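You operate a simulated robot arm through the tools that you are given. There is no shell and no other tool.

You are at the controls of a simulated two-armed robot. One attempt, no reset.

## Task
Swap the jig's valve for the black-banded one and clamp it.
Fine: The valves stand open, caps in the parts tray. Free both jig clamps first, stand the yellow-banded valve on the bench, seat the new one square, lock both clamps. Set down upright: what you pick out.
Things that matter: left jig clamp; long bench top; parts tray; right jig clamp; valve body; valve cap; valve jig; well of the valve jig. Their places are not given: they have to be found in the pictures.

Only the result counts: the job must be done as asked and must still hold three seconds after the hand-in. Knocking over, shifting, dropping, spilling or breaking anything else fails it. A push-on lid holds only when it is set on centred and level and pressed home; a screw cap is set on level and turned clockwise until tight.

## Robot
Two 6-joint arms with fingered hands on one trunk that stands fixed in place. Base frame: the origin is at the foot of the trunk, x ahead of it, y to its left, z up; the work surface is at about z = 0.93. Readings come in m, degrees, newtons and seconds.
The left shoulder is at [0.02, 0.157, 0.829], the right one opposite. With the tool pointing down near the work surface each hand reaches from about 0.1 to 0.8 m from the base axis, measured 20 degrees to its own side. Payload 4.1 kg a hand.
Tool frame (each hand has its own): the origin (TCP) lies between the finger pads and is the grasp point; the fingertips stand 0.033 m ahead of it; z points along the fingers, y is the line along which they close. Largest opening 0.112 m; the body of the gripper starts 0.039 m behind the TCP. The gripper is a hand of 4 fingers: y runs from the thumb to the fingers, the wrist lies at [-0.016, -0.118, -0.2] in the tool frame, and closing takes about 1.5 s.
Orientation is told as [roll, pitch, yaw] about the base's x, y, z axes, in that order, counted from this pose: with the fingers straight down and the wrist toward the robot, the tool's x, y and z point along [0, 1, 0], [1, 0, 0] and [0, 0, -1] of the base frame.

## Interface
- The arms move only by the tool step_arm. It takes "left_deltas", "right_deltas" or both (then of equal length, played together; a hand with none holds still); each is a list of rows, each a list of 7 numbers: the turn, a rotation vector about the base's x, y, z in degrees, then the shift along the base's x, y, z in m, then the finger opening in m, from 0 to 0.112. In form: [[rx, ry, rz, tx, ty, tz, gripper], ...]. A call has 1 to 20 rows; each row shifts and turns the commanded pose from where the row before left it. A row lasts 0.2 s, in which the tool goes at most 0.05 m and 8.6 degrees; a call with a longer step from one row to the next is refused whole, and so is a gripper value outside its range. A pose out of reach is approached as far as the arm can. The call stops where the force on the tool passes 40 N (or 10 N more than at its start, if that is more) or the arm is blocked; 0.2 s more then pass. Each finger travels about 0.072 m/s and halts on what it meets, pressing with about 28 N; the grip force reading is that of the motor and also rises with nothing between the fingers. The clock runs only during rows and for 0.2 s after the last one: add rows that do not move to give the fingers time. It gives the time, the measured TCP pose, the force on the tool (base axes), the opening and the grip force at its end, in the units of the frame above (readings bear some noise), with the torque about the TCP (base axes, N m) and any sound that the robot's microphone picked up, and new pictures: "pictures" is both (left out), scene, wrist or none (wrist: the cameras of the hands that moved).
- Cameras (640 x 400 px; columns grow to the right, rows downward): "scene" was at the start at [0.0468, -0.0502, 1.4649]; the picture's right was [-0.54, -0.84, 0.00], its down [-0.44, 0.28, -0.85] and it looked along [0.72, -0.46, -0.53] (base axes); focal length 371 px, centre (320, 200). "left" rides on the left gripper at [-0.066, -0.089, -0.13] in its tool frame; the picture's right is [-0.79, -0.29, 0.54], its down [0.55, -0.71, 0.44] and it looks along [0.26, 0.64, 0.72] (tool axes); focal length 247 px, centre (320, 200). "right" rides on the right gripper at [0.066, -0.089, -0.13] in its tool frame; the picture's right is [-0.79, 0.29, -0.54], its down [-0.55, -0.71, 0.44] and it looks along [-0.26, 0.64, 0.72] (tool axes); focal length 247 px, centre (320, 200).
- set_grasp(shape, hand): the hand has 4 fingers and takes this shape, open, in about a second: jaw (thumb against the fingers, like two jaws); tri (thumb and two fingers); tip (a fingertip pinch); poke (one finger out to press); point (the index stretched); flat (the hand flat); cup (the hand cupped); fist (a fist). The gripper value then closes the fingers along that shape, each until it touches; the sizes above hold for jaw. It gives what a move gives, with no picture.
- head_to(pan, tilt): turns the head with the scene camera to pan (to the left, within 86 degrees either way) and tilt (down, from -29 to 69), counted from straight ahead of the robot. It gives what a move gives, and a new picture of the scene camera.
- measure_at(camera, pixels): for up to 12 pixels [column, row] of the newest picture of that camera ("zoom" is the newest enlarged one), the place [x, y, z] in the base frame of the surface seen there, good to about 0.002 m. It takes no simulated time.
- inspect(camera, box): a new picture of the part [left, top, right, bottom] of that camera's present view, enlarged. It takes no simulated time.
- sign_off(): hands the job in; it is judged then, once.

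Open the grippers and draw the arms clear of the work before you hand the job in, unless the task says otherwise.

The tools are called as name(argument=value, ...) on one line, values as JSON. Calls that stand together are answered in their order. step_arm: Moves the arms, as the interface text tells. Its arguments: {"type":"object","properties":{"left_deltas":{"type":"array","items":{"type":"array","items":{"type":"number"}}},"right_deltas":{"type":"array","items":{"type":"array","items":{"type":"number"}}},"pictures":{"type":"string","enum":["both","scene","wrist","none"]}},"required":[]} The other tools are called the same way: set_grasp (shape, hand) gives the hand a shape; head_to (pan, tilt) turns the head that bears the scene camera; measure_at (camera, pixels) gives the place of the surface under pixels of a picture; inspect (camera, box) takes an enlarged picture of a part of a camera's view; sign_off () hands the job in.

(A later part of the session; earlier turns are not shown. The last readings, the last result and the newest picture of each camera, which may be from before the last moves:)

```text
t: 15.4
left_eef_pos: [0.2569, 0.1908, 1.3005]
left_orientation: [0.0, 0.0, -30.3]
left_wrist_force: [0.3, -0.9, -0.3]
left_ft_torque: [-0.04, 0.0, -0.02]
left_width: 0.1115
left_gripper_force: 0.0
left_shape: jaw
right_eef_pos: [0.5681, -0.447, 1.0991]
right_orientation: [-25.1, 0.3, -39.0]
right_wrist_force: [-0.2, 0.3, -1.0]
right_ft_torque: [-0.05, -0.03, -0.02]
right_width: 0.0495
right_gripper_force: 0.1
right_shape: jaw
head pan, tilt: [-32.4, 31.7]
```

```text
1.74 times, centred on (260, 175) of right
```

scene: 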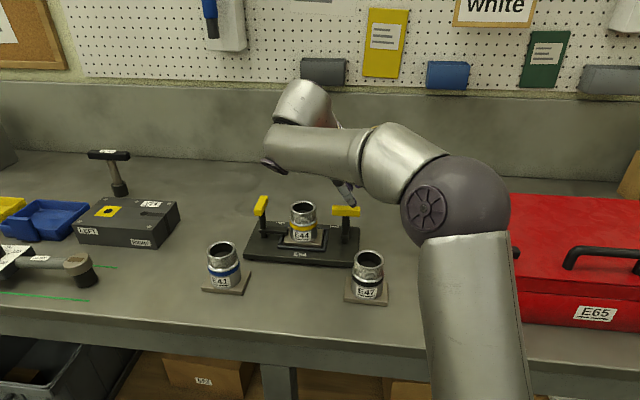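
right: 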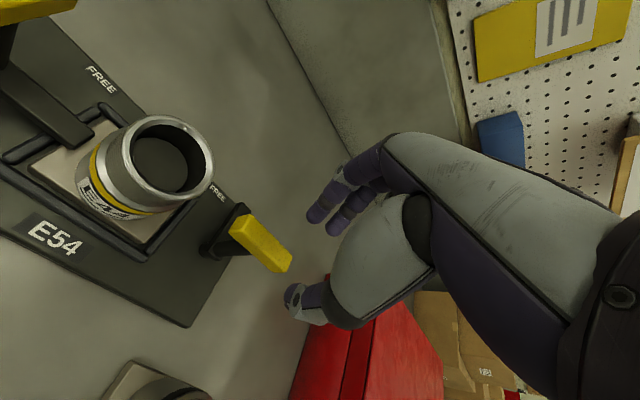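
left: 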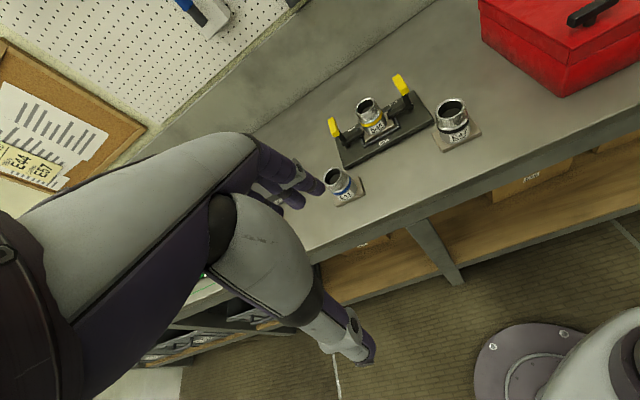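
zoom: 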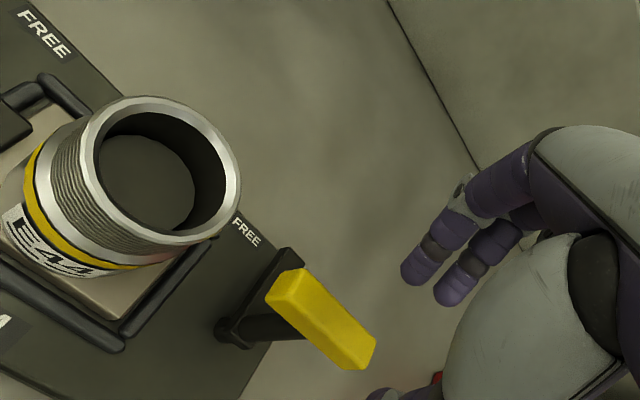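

The right clamp is free, its arm pointing to the far side (handle now across at (345,211)). For the left handle I change the hand's tilt to the other side (+35°) and then yaw to about -84°, moving over the left post at z≈1.10.

step_arm(right_deltas=[[5.83, -4.72, 0, 0, 0, 0.002, 0.06], [5.83, -4.72, 0, 0, 0, 0.002, 0.07], [5.83, -4.72, 0, 0, 0, 0.002, 0.078], [5.83, -4.72, 0, 0, 0, 0.002, 0.078], [5.83, -4.72, 0, 0, 0, 0.001, 0.078], [5.83, -4.72, 0, 0, 0, 0, 0.078], [5.83, -4.72, 0, 0, 0, 0, 0.078], [5.83, -4.72, 0, 0, 0, 0, 0.078]])

```text
t: 17.2
left_eef_pos: [0.2563, 0.1897, 1.3014]
left_orientation: [0.1, -0.1, -30.3]
left_wrist_force: [-0.2, -0.3, -0.5]
left_ft_torque: [0.02, 0.01, -0.01]
left_width: 0.1118
left_gripper_force: 0.0
left_shape: jaw
right_eef_pos: [0.5681, -0.4474, 1.109]
right_orientation: [35.1, 0.1, -38.8]
right_wrist_force: [0.9, 1.3, 0.5]
right_ft_torque: [-0.02, 0.0, -0.01]
right_width: 0.0777
right_gripper_force: 0.1
right_shape: jaw
head pan, tilt: [-32.4, 31.7]
```

scene: 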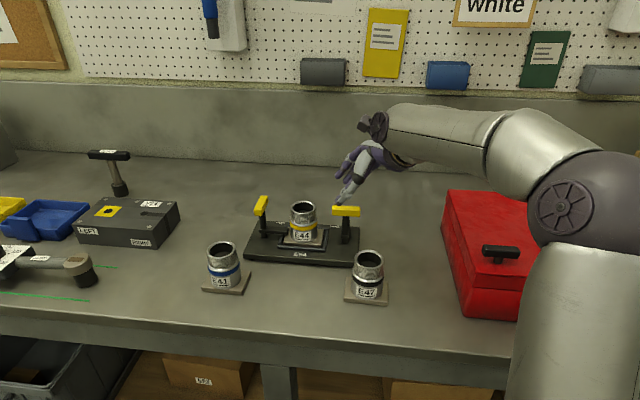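
right: 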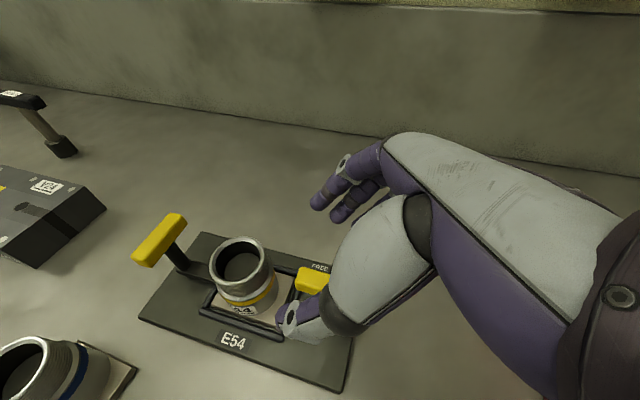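

The tilt is +35° now and the wrist camera shows the jig well. I yaw to -84° while moving over to the left post, passing above the valve with fingertips at z≈1.08.

step_arm(right_deltas=[[0, 0, -7.5, 0.0197, 0.0237, 0, 0.078], [0, 0, -7.5, 0.0197, 0.0237, 0, 0.078], [0, 0, -7.5, 0.0197, 0.0237, 0, 0.078], [0, 0, -7.5, 0.0197, 0.0237, 0, 0.078], [0, 0, -7.5, 0.0197, 0.0237, 0, 0.078], [0, 0, -7.5, 0.0195, 0.0237, 0, 0.078]])

inspect(camera="scene", box=[200, 130, 350, 260])

```text
t: 18.6
left_eef_pos: [0.2545, 0.1891, 1.3001]
left_orientation: [0.0, 0.0, -30.4]
left_wrist_force: [-0.7, -0.3, 0.4]
left_ft_torque: [0.05, 0.0, 0.02]
left_width: 0.1119
left_gripper_force: 0.0
left_shape: jaw
right_eef_pos: [0.6846, -0.3041, 1.1102]
right_orientation: [35.1, 0.1, -84.1]
right_wrist_force: [0.1, -0.6, -0.2]
right_ft_torque: [0.02, 0.0, 0.04]
right_width: 0.0774
right_gripper_force: 0.1
right_shape: jaw
head pan, tilt: [-32.4, 31.7]
```

scene: 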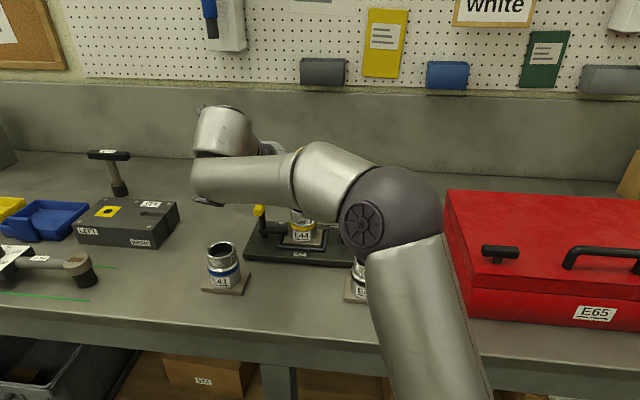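
right: 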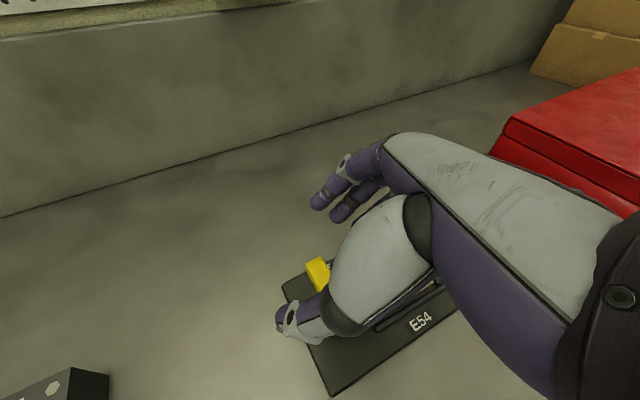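

```text
3.08 times, centred on (275, 195) of scene
```

zoom: 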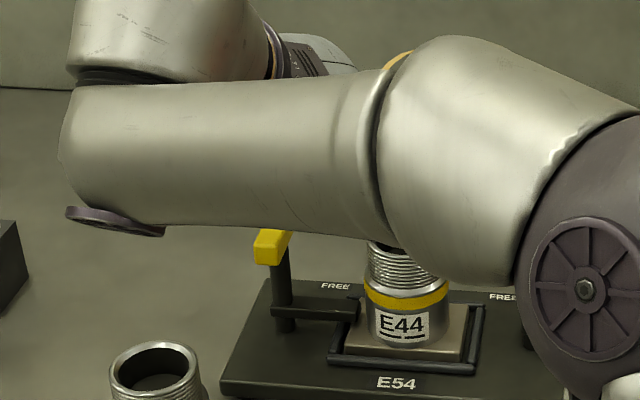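

The hand stands over the left post at yaw -84°. Before lowering I check the height of the forearm and elbow above the valves.

measure_at(camera="scene", pixels=[[250, 200], [300, 205], [330, 215], [380, 215], [390, 245], [410, 300], [212, 203], [360, 225]])

inspect(camera="right", box=[240, 140, 460, 370])

```text
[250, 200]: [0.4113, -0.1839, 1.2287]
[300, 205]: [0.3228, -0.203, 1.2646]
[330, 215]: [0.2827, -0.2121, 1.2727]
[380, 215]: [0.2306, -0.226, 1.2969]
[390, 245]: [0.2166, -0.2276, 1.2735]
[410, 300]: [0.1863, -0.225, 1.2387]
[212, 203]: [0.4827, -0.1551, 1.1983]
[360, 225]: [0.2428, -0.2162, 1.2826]
```

```text
1.74 times, centred on (350, 255) of right
```

zoom: 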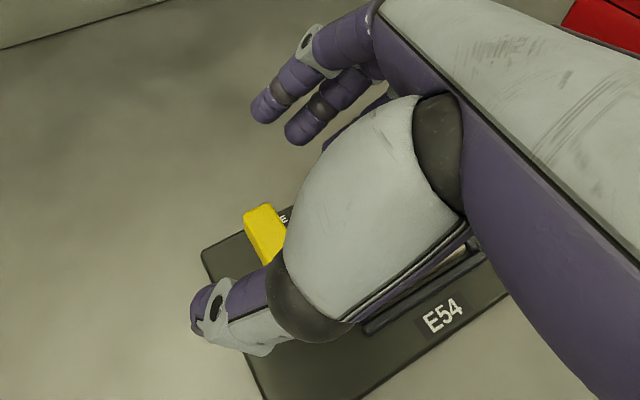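

Forearm points are all above z≈1.2, so there is room. I lower in small steps to z≈1.04 with the thumb left of the bar and the fingers right of it.

step_arm(right_deltas=[[0, 0, 0, 0.0003, -0.0001, -0.014, 0.078], [0, 0, 0, 0.0003, -0.0001, -0.014, 0.078], [0, 0, 0, 0.0003, -0.0001, -0.014, 0.078], [0, 0, 0, 0.0003, 0, -0.014, 0.078], [0, 0, 0, 0, 0, -0.014, 0.078]])

inspect(camera="right", box=[240, 140, 460, 370])

inspect(camera="scene", box=[200, 130, 350, 260])

```text
t: 19.8
left_eef_pos: [0.2558, 0.1903, 1.3013]
left_orientation: [0.0, 0.0, -30.2]
left_wrist_force: [0.5, -0.3, 0.9]
left_ft_torque: [0.05, -0.02, 0.01]
left_width: 0.1116
left_gripper_force: 0.1
left_shape: jaw
right_eef_pos: [0.6903, -0.3019, 1.0436]
right_orientation: [35.6, -0.2, -83.4]
right_wrist_force: [12.0, 8.2, 27.0]
right_ft_torque: [-1.74, 0.98, 0.46]
right_width: 0.0776
right_gripper_force: 0.0
right_shape: jaw
head pan, tilt: [-32.4, 31.7]
```

scene: 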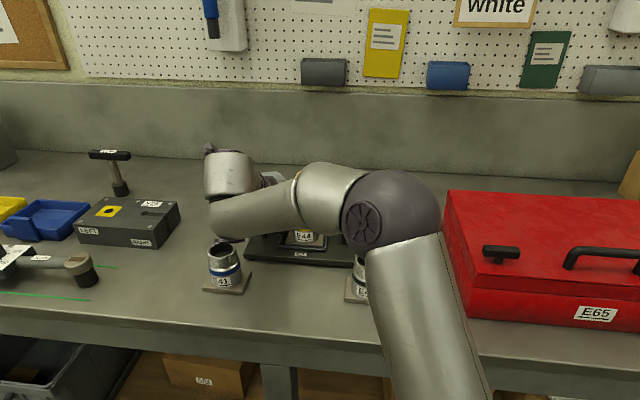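
right: 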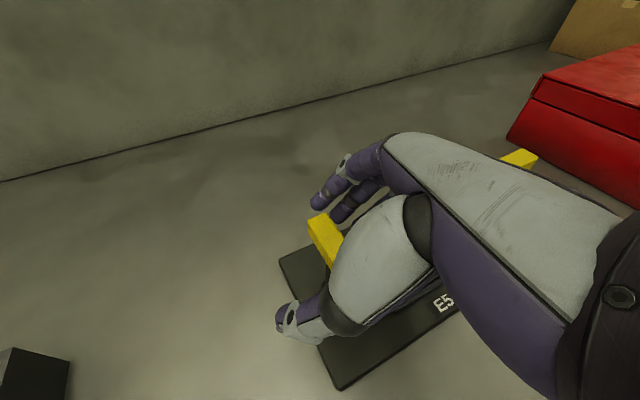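

```text
1.74 times, centred on (350, 255) of right
```

zoom: 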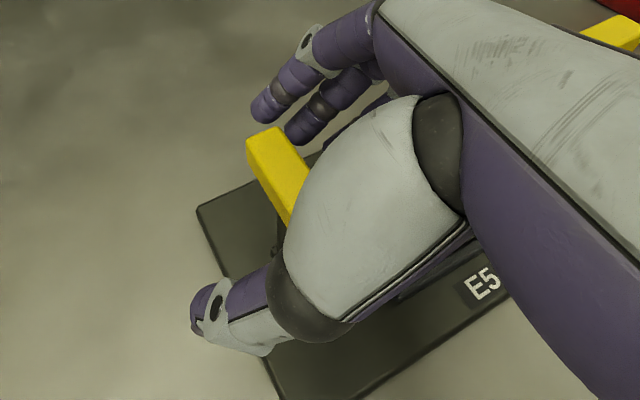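

```text
3.08 times, centred on (275, 195) of scene
```

zoom: 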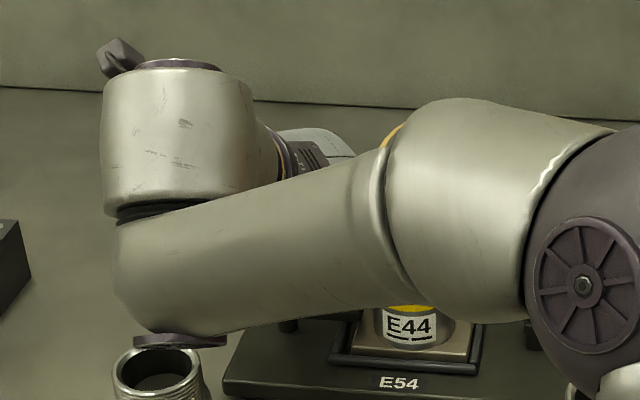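

The reading of 27 N upward with the torque places the contact at about (0.646,-0.372), i.e. a finger knuckle resting on the rim of E44. I back up at once and reduce the tilt to 20° and the opening to 0.07 so the hand clears the valve.

step_arm(right_deltas=[[0, 0, 0, 0, 0, 0.02, 0.078], [0, 0, 0, 0, 0, 0.02, 0.075], [-0.78, 7.46, 0, 0, 0, 0.0, 0.07], [-0.78, 7.46, 0, 0, 0, 0.0, 0.07], [0, 0, 0, 0, 0, 0, 0.07]])

inspect(camera="scene", box=[200, 130, 350, 260])

inspect(camera="right", box=[240, 140, 460, 370])

```text
t: 21.0
left_eef_pos: [0.2554, 0.1896, 1.3016]
left_orientation: [0.0, 0.0, -30.3]
left_wrist_force: [-0.3, 0.9, 0.1]
left_ft_torque: [0.0, 0.03, -0.01]
left_width: 0.1116
left_gripper_force: 0.1
left_shape: jaw
right_eef_pos: [0.6869, -0.3049, 1.0794]
right_orientation: [19.9, 0.2, -83.9]
right_wrist_force: [0.4, -0.5, -0.4]
right_ft_torque: [-0.01, 0.06, -0.03]
right_width: 0.0705
right_gripper_force: 0.1
right_shape: jaw
head pan, tilt: [-32.4, 31.7]
```

scene: 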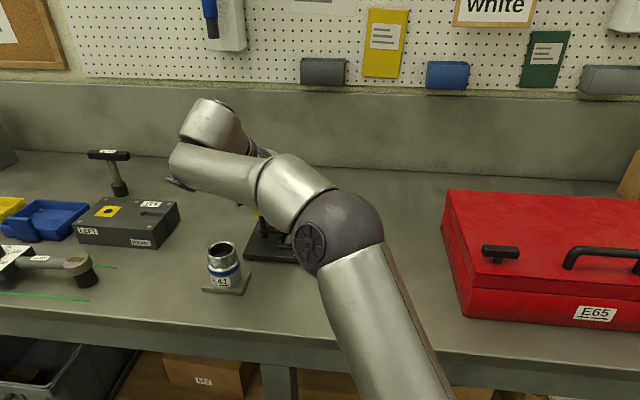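
right: 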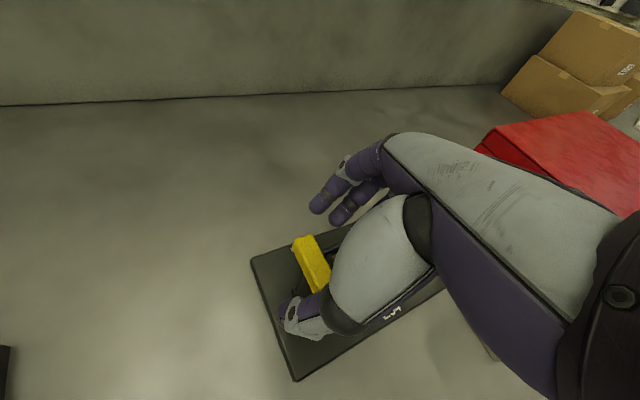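

```text
3.08 times, centred on (275, 195) of scene
```

zoom: 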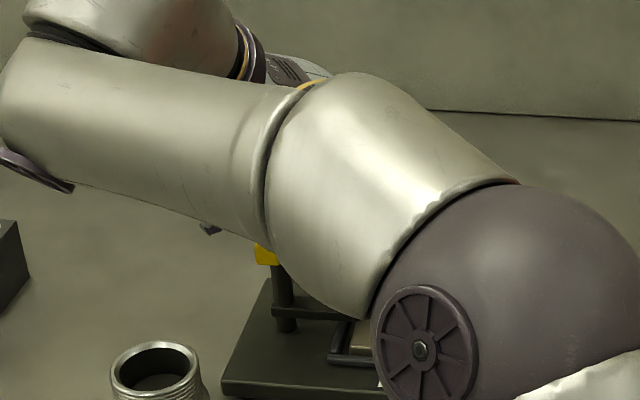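

```text
1.74 times, centred on (350, 255) of right
```

zoom: 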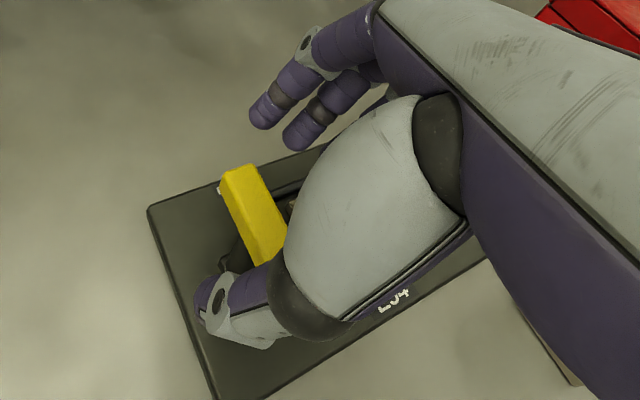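

Clear now, pose reached with 20° tilt. I lower gently to z≈1.045 around the bar.

step_arm(right_deltas=[[0, 0, 0, -0.0003, 0, -0.009, 0.07], [0, 0, 0, -0.0003, 0, -0.009, 0.07], [0, 0, 0, 0, 0, -0.008, 0.07], [0, 0, 0, 0, 0, -0.008, 0.07]])

inspect(camera="right", box=[240, 140, 460, 370])

```text
t: 22.0
left_eef_pos: [0.2555, 0.1904, 1.301]
left_orientation: [0.0, 0.0, -30.3]
left_wrist_force: [0.2, 0.5, -0.5]
left_ft_torque: [-0.02, 0.0, 0.01]
left_width: 0.1116
left_gripper_force: 0.1
left_shape: jaw
right_eef_pos: [0.6867, -0.3059, 1.0433]
right_orientation: [20.1, 0.2, -83.8]
right_wrist_force: [-0.5, 1.1, 0.4]
right_ft_torque: [-0.03, -0.03, 0.0]
right_width: 0.0703
right_gripper_force: 0.0
right_shape: jaw
head pan, tilt: [-32.4, 31.7]
```

scene: 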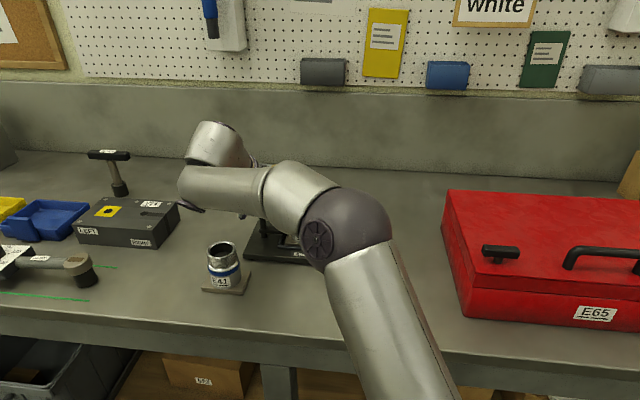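
right: 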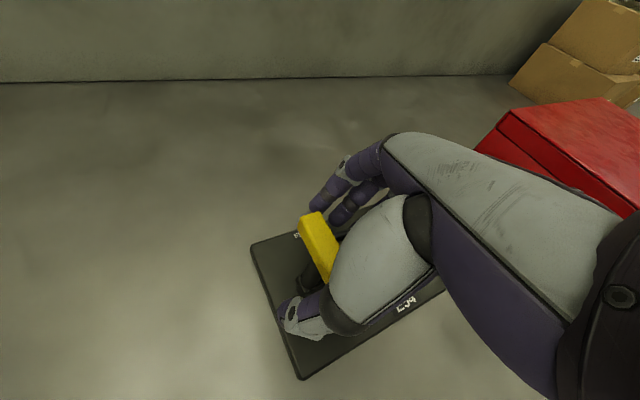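

```text
1.74 times, centred on (350, 255) of right
```

zoom: 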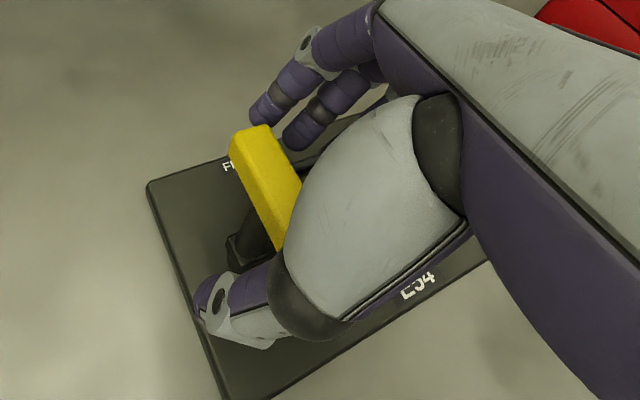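

No contact at z=1.043; the bar lies diagonally between thumb and fingers. I close slowly, which should swing the bar counter-clockwise until it lies flat between the pads.

step_arm(right_deltas=[[0, 0, 0, 0, 0, 0, 0.055], [0, 0, 0, 0, 0, 0, 0.045], [0, 0, 0, 0, 0, 0, 0.035], [0, 0, 0, 0, 0, 0, 0.025], [0, 0, 0, 0, 0, 0, 0.015], [0, 0, 0, 0, 0, 0, 0.005], [0, 0, 0, 0, 0, 0, 0.0], [0, 0, 0, 0, 0, 0, 0.0]])

inspect(camera="right", box=[240, 140, 460, 370])

```text
t: 23.8
left_eef_pos: [0.2558, 0.1895, 1.3018]
left_orientation: [0.1, 0.0, -30.2]
left_wrist_force: [0.1, -0.6, 0.4]
left_ft_torque: [-0.01, 0.0, -0.02]
left_width: 0.1117
left_gripper_force: 0.1
left_shape: jaw
right_eef_pos: [0.6867, -0.3046, 1.0438]
right_orientation: [19.9, 0.2, -83.9]
right_wrist_force: [6.8, 0.6, -0.5]
right_ft_torque: [-0.08, -0.06, -0.05]
right_width: 0.0218
right_gripper_force: 28.6
right_shape: jaw
head pan, tilt: [-32.4, 31.7]
```

scene: 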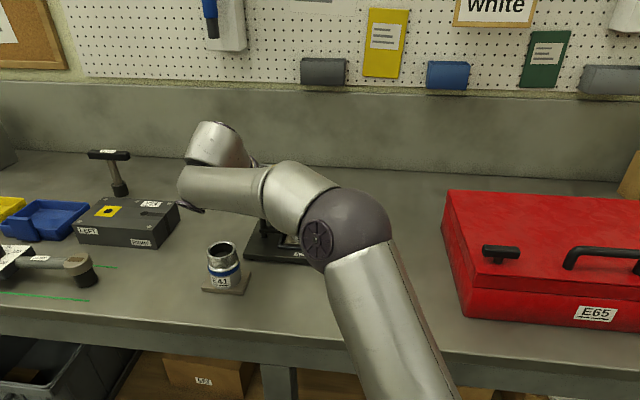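
right: 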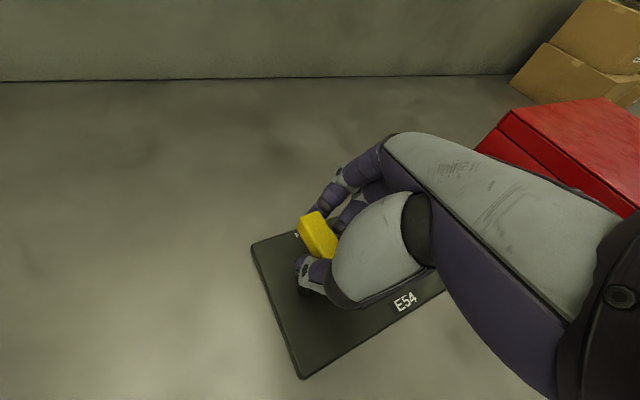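

```text
1.74 times, centred on (350, 255) of right
```

zoom: 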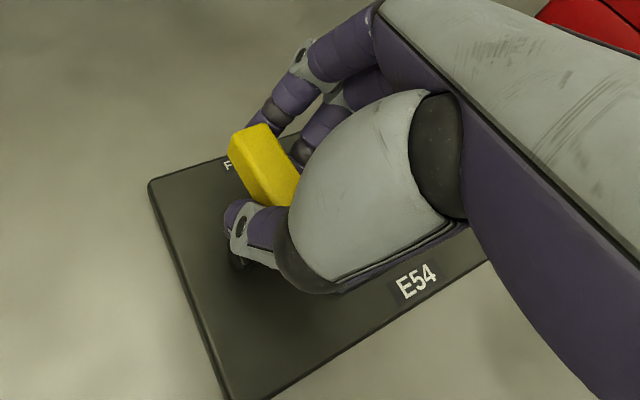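

The bar is held diagonally (width 0.022) and has not swung by itself. I turn the hand counter-clockwise now, carrying the bar with it, and watch force and torque.

step_arm(right_deltas=[[0, 0, 3, 0, 0, 0, 0.0], [0, 0, 3, 0, 0, 0, 0.0], [0, 0, 3, 0, 0, 0, 0.0], [0, 0, 3, 0, 0, 0, 0.0], [0, 0, 3, 0, 0, 0, 0.0]])

inspect(camera="right", box=[240, 140, 460, 370])

```text
t: 25.0
left_eef_pos: [0.2567, 0.1902, 1.3017]
left_orientation: [0.0, 0.0, -30.3]
left_wrist_force: [0.1, 0.4, 0.5]
left_ft_torque: [0.0, 0.0, -0.02]
left_width: 0.1117
left_gripper_force: 0.0
left_shape: jaw
right_eef_pos: [0.687, -0.305, 1.0457]
right_orientation: [19.9, 0.3, -68.7]
right_wrist_force: [3.0, 3.8, 0.3]
right_ft_torque: [0.02, 0.05, -0.08]
right_width: 0.0216
right_gripper_force: 28.0
right_shape: jaw
head pan, tilt: [-32.4, 31.7]
```

scene: 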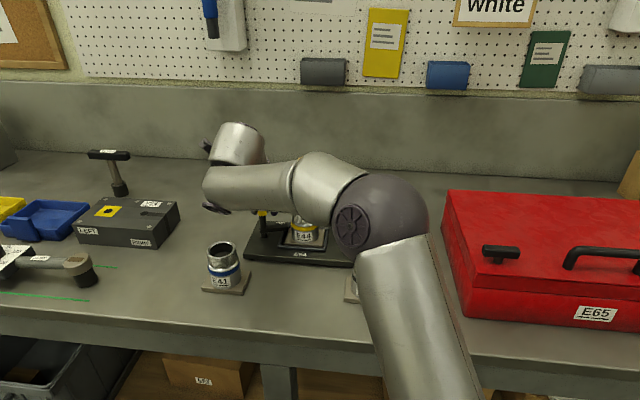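
right: 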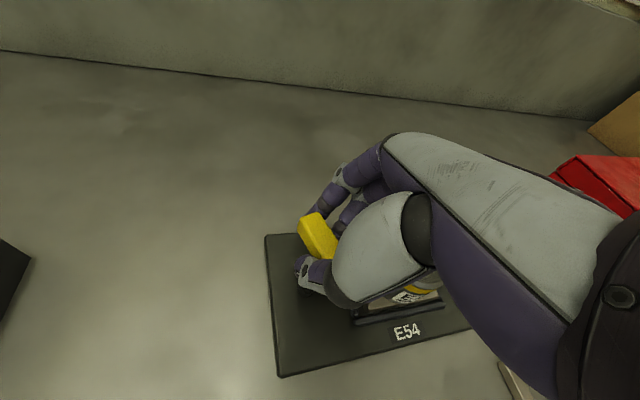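

```text
1.74 times, centred on (350, 255) of right
```

zoom: 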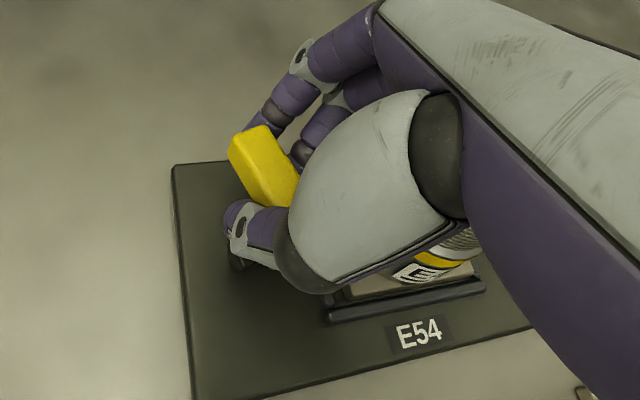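

The bar follows the hand (jig rotates in the view while the bar stays between the fingers), torque ≈ 0.1 Nm. I keep turning counter-clockwise by another 40°.

step_arm(right_deltas=[[0, 0, 4, 0, 0, 0, 0.0], [0, 0, 4, 0, 0, 0, 0.0], [0, 0, 4, 0, 0, 0, 0.0], [0, 0, 4, 0, 0, 0, 0.0], [0, 0, 4, 0, 0, 0, 0.0], [0, 0, 4, 0, 0, 0, 0.0], [0, 0, 4, 0, 0, 0, 0.0], [0, 0, 4, 0, 0, 0, 0.0], [0, 0, 4, 0, 0, 0, 0.0], [0, 0, 4, 0, 0, 0, 0.0]])

inspect(camera="right", box=[240, 140, 460, 370])

inspect(camera="scene", box=[220, 130, 370, 270])

```text
t: 27.2
left_eef_pos: [0.2568, 0.1909, 1.3018]
left_orientation: [-0.1, 0.0, -30.3]
left_wrist_force: [0.2, -0.1, 0.2]
left_ft_torque: [0.03, -0.01, 0.0]
left_width: 0.1116
left_gripper_force: 0.2
left_shape: jaw
right_eef_pos: [0.6871, -0.3048, 1.0437]
right_orientation: [20.0, 0.2, -28.7]
right_wrist_force: [8.2, 7.5, -0.4]
right_ft_torque: [0.05, -0.1, -0.04]
right_width: 0.0219
right_gripper_force: 27.6
right_shape: jaw
head pan, tilt: [-32.4, 31.7]
```

scene: 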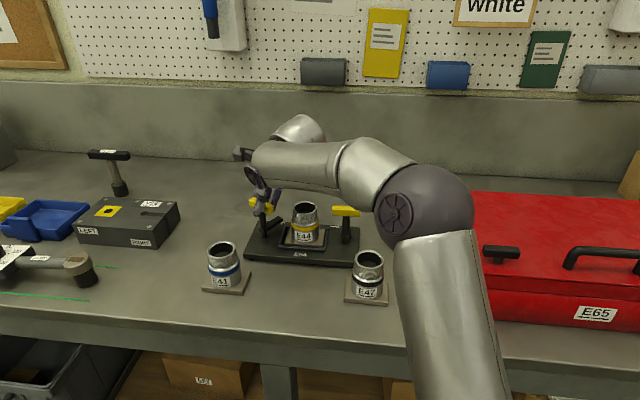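
right: 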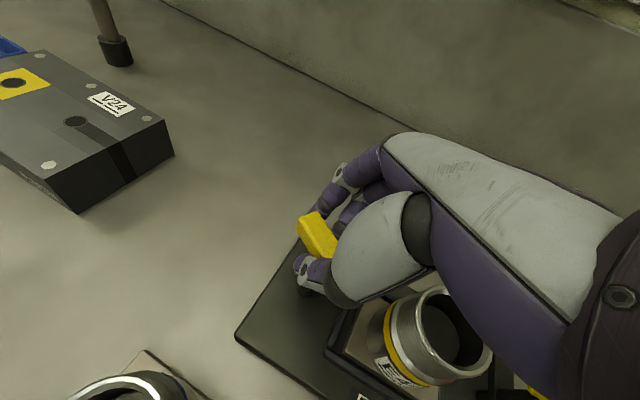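

```text
1.74 times, centred on (350, 255) of right
```

zoom: 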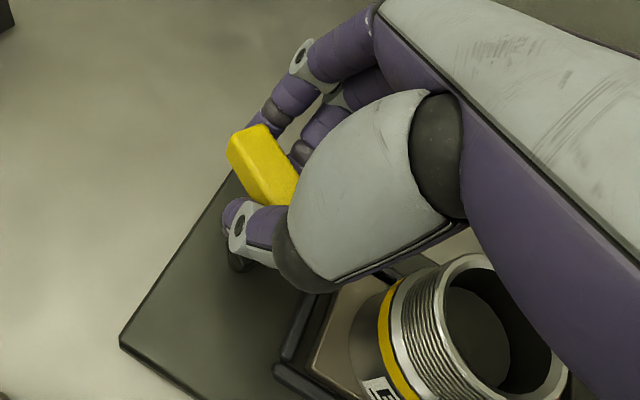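

```text
2.86 times, centred on (295, 200) of scene
```

zoom: 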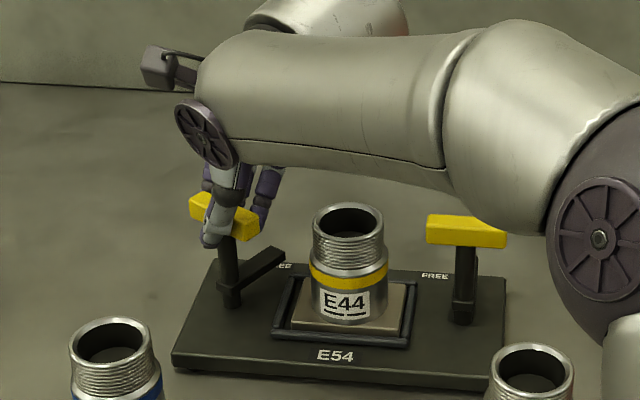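

The left arm has swung about 55° and points at its FREE label. I continue counter-clockwise toward the stop, 28° more.

step_arm(right_deltas=[[0, 0, 4, 0, 0, 0, 0.0], [0, 0, 4, 0, 0, 0, 0.0], [0, 0, 4, 0, 0, 0, 0.0], [0, 0, 4, 0, 0, 0, 0.0], [0, 0, 4, 0, 0, 0, 0.0], [0, 0, 4, 0, 0, 0, 0.0], [0, 0, 4, 0, 0, 0, 0.0]])

inspect(camera="scene", box=[220, 130, 370, 270])

```text
t: 28.8
left_eef_pos: [0.2574, 0.19, 1.3022]
left_orientation: [0.0, 0.0, -30.2]
left_wrist_force: [0.5, 0.0, -0.8]
left_ft_torque: [0.01, -0.03, -0.01]
left_width: 0.1117
left_gripper_force: 0.0
left_shape: jaw
right_eef_pos: [0.6863, -0.3036, 1.0435]
right_orientation: [20.0, 0.2, -0.7]
right_wrist_force: [2.9, 11.8, -0.3]
right_ft_torque: [0.05, -0.03, -0.01]
right_width: 0.0213
right_gripper_force: 28.5
right_shape: jaw
head pan, tilt: [-32.4, 31.7]
```

scene: 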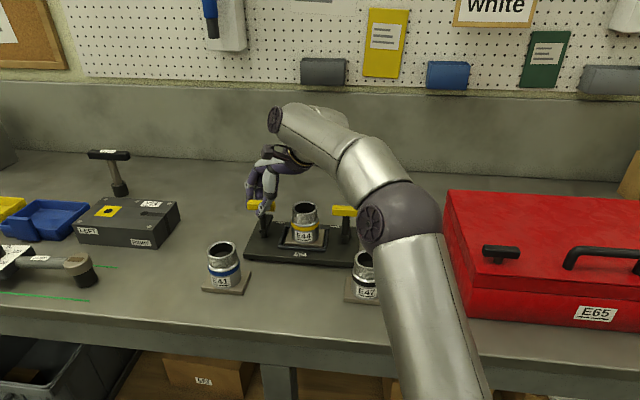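
right: 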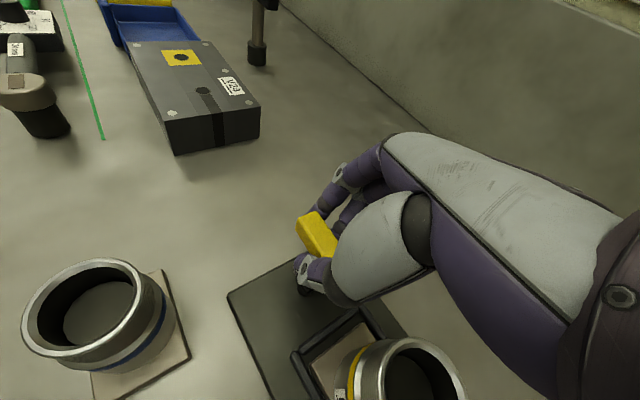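

```text
2.86 times, centred on (295, 200) of scene
```

zoom: 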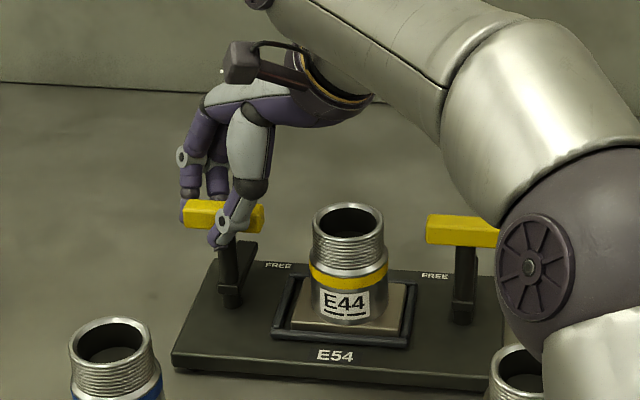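

The left arm now points nearly straight to the back. I turn 6° more to reach the stop.

step_arm(right_deltas=[[0, 0, 2, 0, 0, 0, 0.0], [0, 0, 2, 0, 0, 0, 0.0], [0, 0, 2, 0, 0, 0, 0.0]], pictures="scene")

inspect(camera="scene", box=[220, 130, 370, 270])

```text
t: 29.6
left_eef_pos: [0.2567, 0.1903, 1.301]
left_orientation: [0.0, 0.0, -30.2]
left_wrist_force: [-0.5, -0.1, -0.5]
left_ft_torque: [0.03, 0.03, 0.01]
left_width: 0.1118
left_gripper_force: 0.1
left_shape: jaw
right_eef_pos: [0.6869, -0.306, 1.0438]
right_orientation: [20.0, 0.2, 5.2]
right_wrist_force: [3.4, 9.8, -0.3]
right_ft_torque: [0.04, -0.08, -0.27]
right_width: 0.0214
right_gripper_force: 28.5
right_shape: jaw
head pan, tilt: [-32.4, 31.7]
```

scene: 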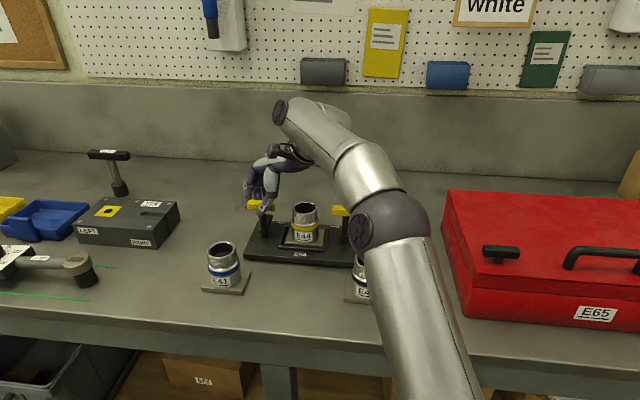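

```text
2.86 times, centred on (295, 200) of scene
```

zoom: 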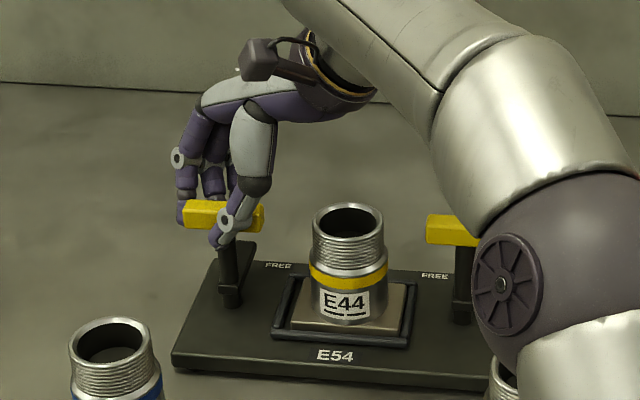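

The torque jumps to -0.27 Nm, so the left arm is at its free stop. I open the hand and lift straight off.

step_arm(right_deltas=[[0, 0, -1, 0, 0, 0, 0.02], [0, 0, 0, 0, 0, 0, 0.04], [0, 0, 0, 0, 0, 0, 0.055], [0, 0, 0, 0, 0, 0, 0.065], [0, 0, 0, 0, 0, 0, 0.065], [0, 0, 0, 0, 0, 0.015, 0.065], [0, 0, 0, 0, 0, 0.02, 0.065], [0, 0, 0, 0, 0, 0.02, 0.065]])

inspect(camera="scene", box=[220, 130, 370, 270])

```text
t: 31.4
left_eef_pos: [0.257, 0.1909, 1.3012]
left_orientation: [-0.1, -0.1, -30.3]
left_wrist_force: [-0.8, -0.3, -0.2]
left_ft_torque: [0.02, 0.0, 0.0]
left_width: 0.1119
left_gripper_force: 0.0
left_shape: jaw
right_eef_pos: [0.6856, -0.3067, 1.1007]
right_orientation: [20.0, 0.3, 4.1]
right_wrist_force: [0.1, -0.2, 0.0]
right_ft_torque: [0.0, 0.03, 0.0]
right_width: 0.0649
right_gripper_force: 0.0
right_shape: jaw
head pan, tilt: [-32.4, 31.7]
```

scene: 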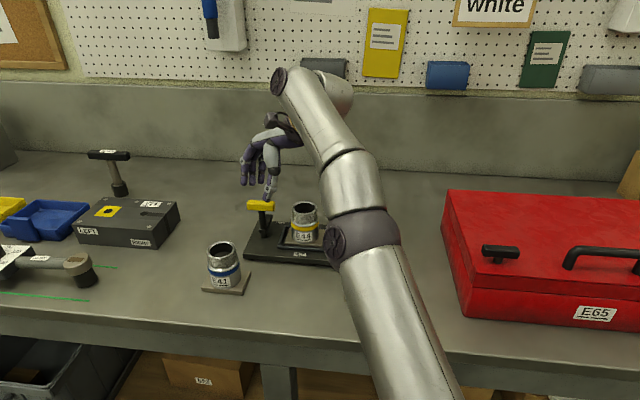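
right: 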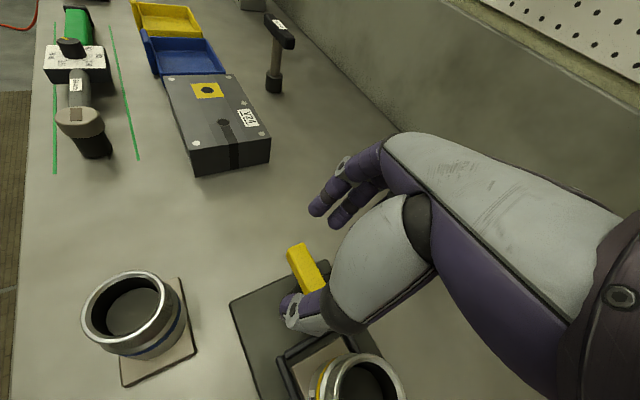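

```text
2.86 times, centred on (295, 200) of scene
```

zoom: 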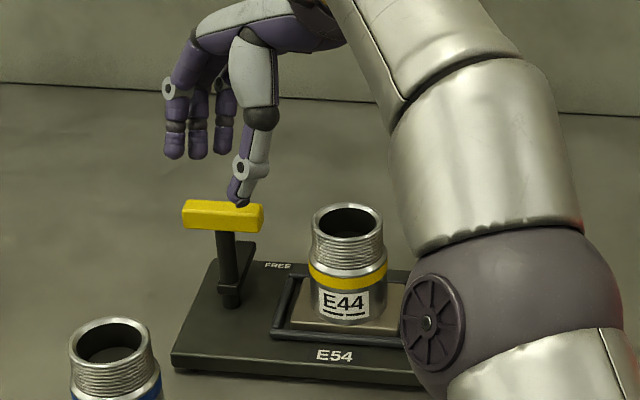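

Both clamp arms now point to the back. I draw the hand back to (0.52,-0.31,1.15) with yaw -39° and no tilt, so the valve can be measured.

step_arm(right_deltas=[[-6.65, -0.47, 0, -0.03, 0, 0.012, 0.08], [-6.65, -0.47, 0, -0.03, 0, 0.012, 0.09], [-6.65, -0.47, 0, -0.03, 0, 0.012, 0.1], [0, 0, -7.2, -0.012, 0, 0.003, 0.1], [0, 0, -7.2, -0.012, 0, 0.003, 0.1], [0, 0, -7.2, -0.012, 0, 0.003, 0.1], [0, 0, -7.2, -0.012, 0, 0.003, 0.1], [0, 0, -7.2, -0.012, 0, 0.003, 0.1], [0, 0, -7.1, -0.012, 0, 0.003, 0.1]])

inspect(camera="right", box=[100, 100, 420, 330])

```text
t: 33.4
left_eef_pos: [0.2561, 0.1904, 1.3019]
left_orientation: [0.1, 0.1, -30.4]
left_wrist_force: [0.1, -0.6, 0.4]
left_ft_torque: [0.03, 0.01, -0.01]
left_width: 0.1114
left_gripper_force: 0.1
left_shape: jaw
right_eef_pos: [0.5239, -0.306, 1.1538]
right_orientation: [0.1, 0.1, -39.1]
right_wrist_force: [0.0, -0.3, 0.1]
right_ft_torque: [0.02, 0.0, 0.03]
right_width: 0.0999
right_gripper_force: 0.0
right_shape: jaw
head pan, tilt: [-32.4, 31.7]
```

scene: 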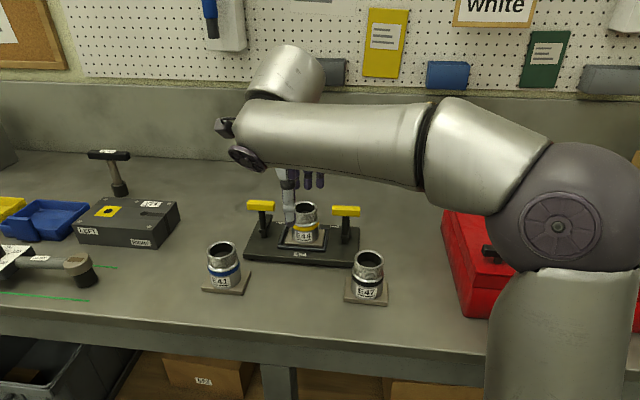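
right: 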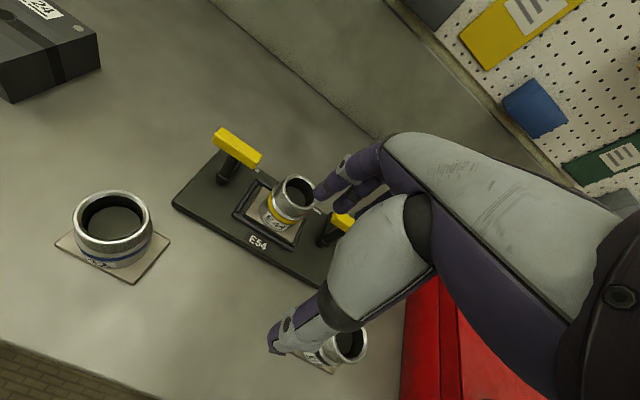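

```text
1.74 times, centred on (260, 215) of right
```

zoom: 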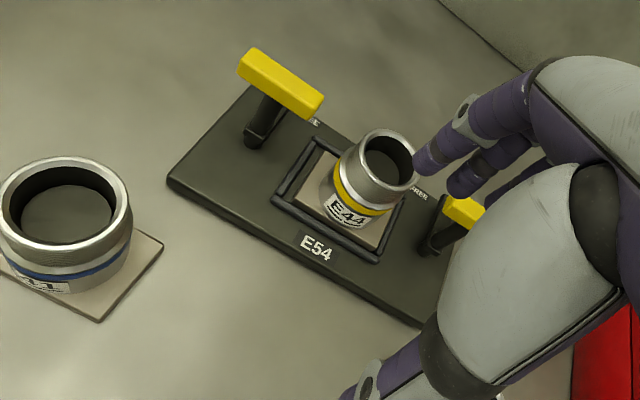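

I zoom on the valve in the jig in both views to measure its rim and plate.

inspect(camera="scene", box=[260, 192, 350, 258])

```text
6.06 times, centred on (305, 225) of scene
```

zoom: 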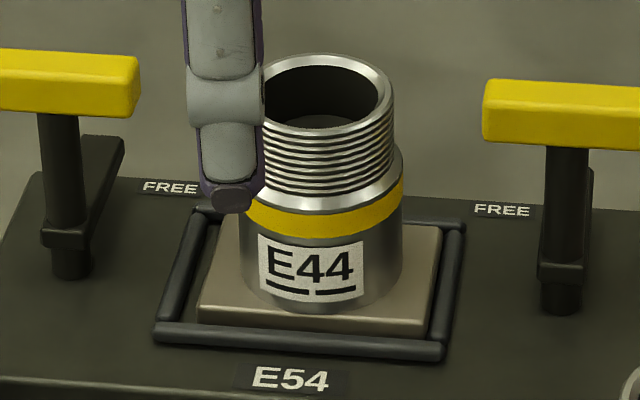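

measure_at(camera="zoom", pixels=[[330, 58], [325, 128], [388, 95], [205, 306], [425, 322], [435, 235], [324, 205], [305, 300], [245, 270], [400, 270], [175, 340], [440, 350]])

measure_at(camera="zoom", pixels=[[180, 270], [200, 220], [165, 320], [452, 290], [458, 240], [300, 335], [445, 225], [410, 222], [220, 260], [390, 320], [290, 375], [105, 160]])

```text
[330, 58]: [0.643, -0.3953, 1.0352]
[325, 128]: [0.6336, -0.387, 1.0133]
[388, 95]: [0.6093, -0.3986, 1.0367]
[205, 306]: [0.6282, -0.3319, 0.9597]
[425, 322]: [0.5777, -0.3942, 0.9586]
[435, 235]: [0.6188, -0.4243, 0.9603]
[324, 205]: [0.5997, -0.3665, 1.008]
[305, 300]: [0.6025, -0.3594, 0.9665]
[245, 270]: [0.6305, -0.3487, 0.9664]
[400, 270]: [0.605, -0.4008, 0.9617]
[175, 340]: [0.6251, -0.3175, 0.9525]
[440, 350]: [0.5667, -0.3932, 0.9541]
```

```text
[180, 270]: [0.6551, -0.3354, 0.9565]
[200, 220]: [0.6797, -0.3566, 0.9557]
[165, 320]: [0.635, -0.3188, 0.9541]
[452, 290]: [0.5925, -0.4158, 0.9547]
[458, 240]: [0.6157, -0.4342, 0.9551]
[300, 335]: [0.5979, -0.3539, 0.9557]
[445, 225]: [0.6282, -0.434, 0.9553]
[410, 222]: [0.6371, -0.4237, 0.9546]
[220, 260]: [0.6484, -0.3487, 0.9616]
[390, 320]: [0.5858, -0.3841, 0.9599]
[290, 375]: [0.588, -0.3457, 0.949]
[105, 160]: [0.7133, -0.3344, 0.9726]
```

The rim in the jig is at z≈1.036 and plate top at 0.960 (bench valve: 1.0155/0.9395), so the well floor is the jig's top at 0.949 between low rails (top 0.9555); valve axis ≈ (0.623,-0.376). I move over the valve at z=1.10 with the hand open to 0.1, closing line along the jig's depth.

step_arm(right_deltas=[[0, 0, 0, 0.01, -0.007, -0.02, 0.1], [0, 0, 0, 0.02, -0.014, -0.018, 0.1], [0, 0, 0, 0.035, -0.0247, -0.012, 0.1], [0, 0, 0, 0.034, -0.0243, -0.004, 0.1]])

inspect(camera="right", box=[180, 130, 420, 330])

inspect(camera="scene", box=[230, 120, 370, 260])

```text
t: 34.4
left_eef_pos: [0.2562, 0.19, 1.3008]
left_orientation: [0.1, 0.0, -30.2]
left_wrist_force: [-0.8, -0.1, 0.2]
left_ft_torque: [-0.01, -0.03, -0.01]
left_width: 0.1115
left_gripper_force: 0.1
left_shape: jaw
right_eef_pos: [0.6256, -0.3752, 1.1002]
right_orientation: [0.0, 0.3, -39.0]
right_wrist_force: [-0.3, -0.1, 1.0]
right_ft_torque: [0.0, -0.07, 0.02]
right_width: 0.1
right_gripper_force: 0.2
right_shape: jaw
head pan, tilt: [-32.4, 31.7]
```

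scene: 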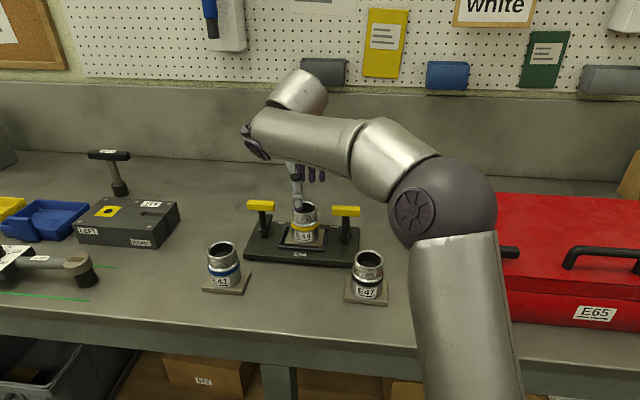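
right: 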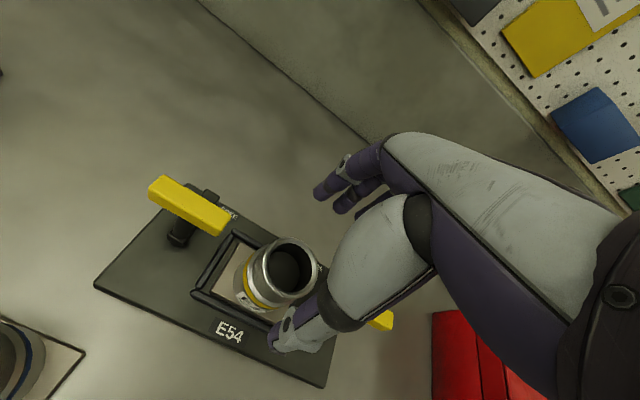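

```text
2.00 times, centred on (300, 230) of right
```

zoom: 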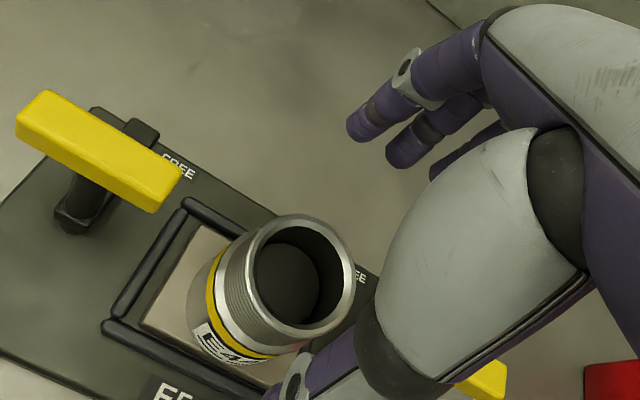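

```text
2.86 times, centred on (300, 190) of scene
```

zoom: 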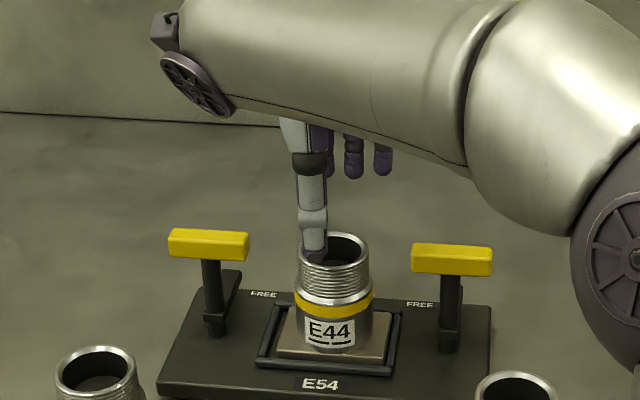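

The wrist zoom shows the rim ring of E44 clearly; I measure four points on the ring for its centre.

measure_at(camera="zoom", pixels=[[240, 210], [250, 220]])

inspect(camera="right", box=[240, 220, 330, 310])

```text
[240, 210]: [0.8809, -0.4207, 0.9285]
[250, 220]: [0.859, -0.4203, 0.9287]
```

```text
4.44 times, centred on (285, 265) of right
```

zoom: 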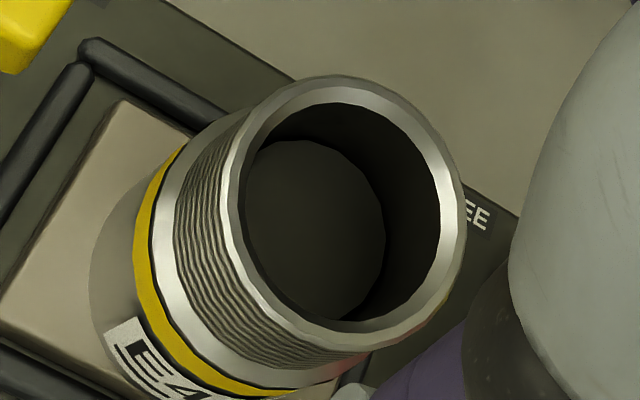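

measure_at(camera="zoom", pixels=[[345, 92], [449, 205], [345, 330], [235, 200], [265, 125], [422, 285], [420, 130], [262, 295]])

```text
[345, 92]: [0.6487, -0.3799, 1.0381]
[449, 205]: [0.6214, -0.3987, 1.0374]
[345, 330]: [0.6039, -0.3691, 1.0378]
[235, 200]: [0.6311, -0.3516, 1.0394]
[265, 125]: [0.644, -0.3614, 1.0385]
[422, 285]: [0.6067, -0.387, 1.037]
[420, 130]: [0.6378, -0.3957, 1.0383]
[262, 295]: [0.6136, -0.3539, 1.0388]
```

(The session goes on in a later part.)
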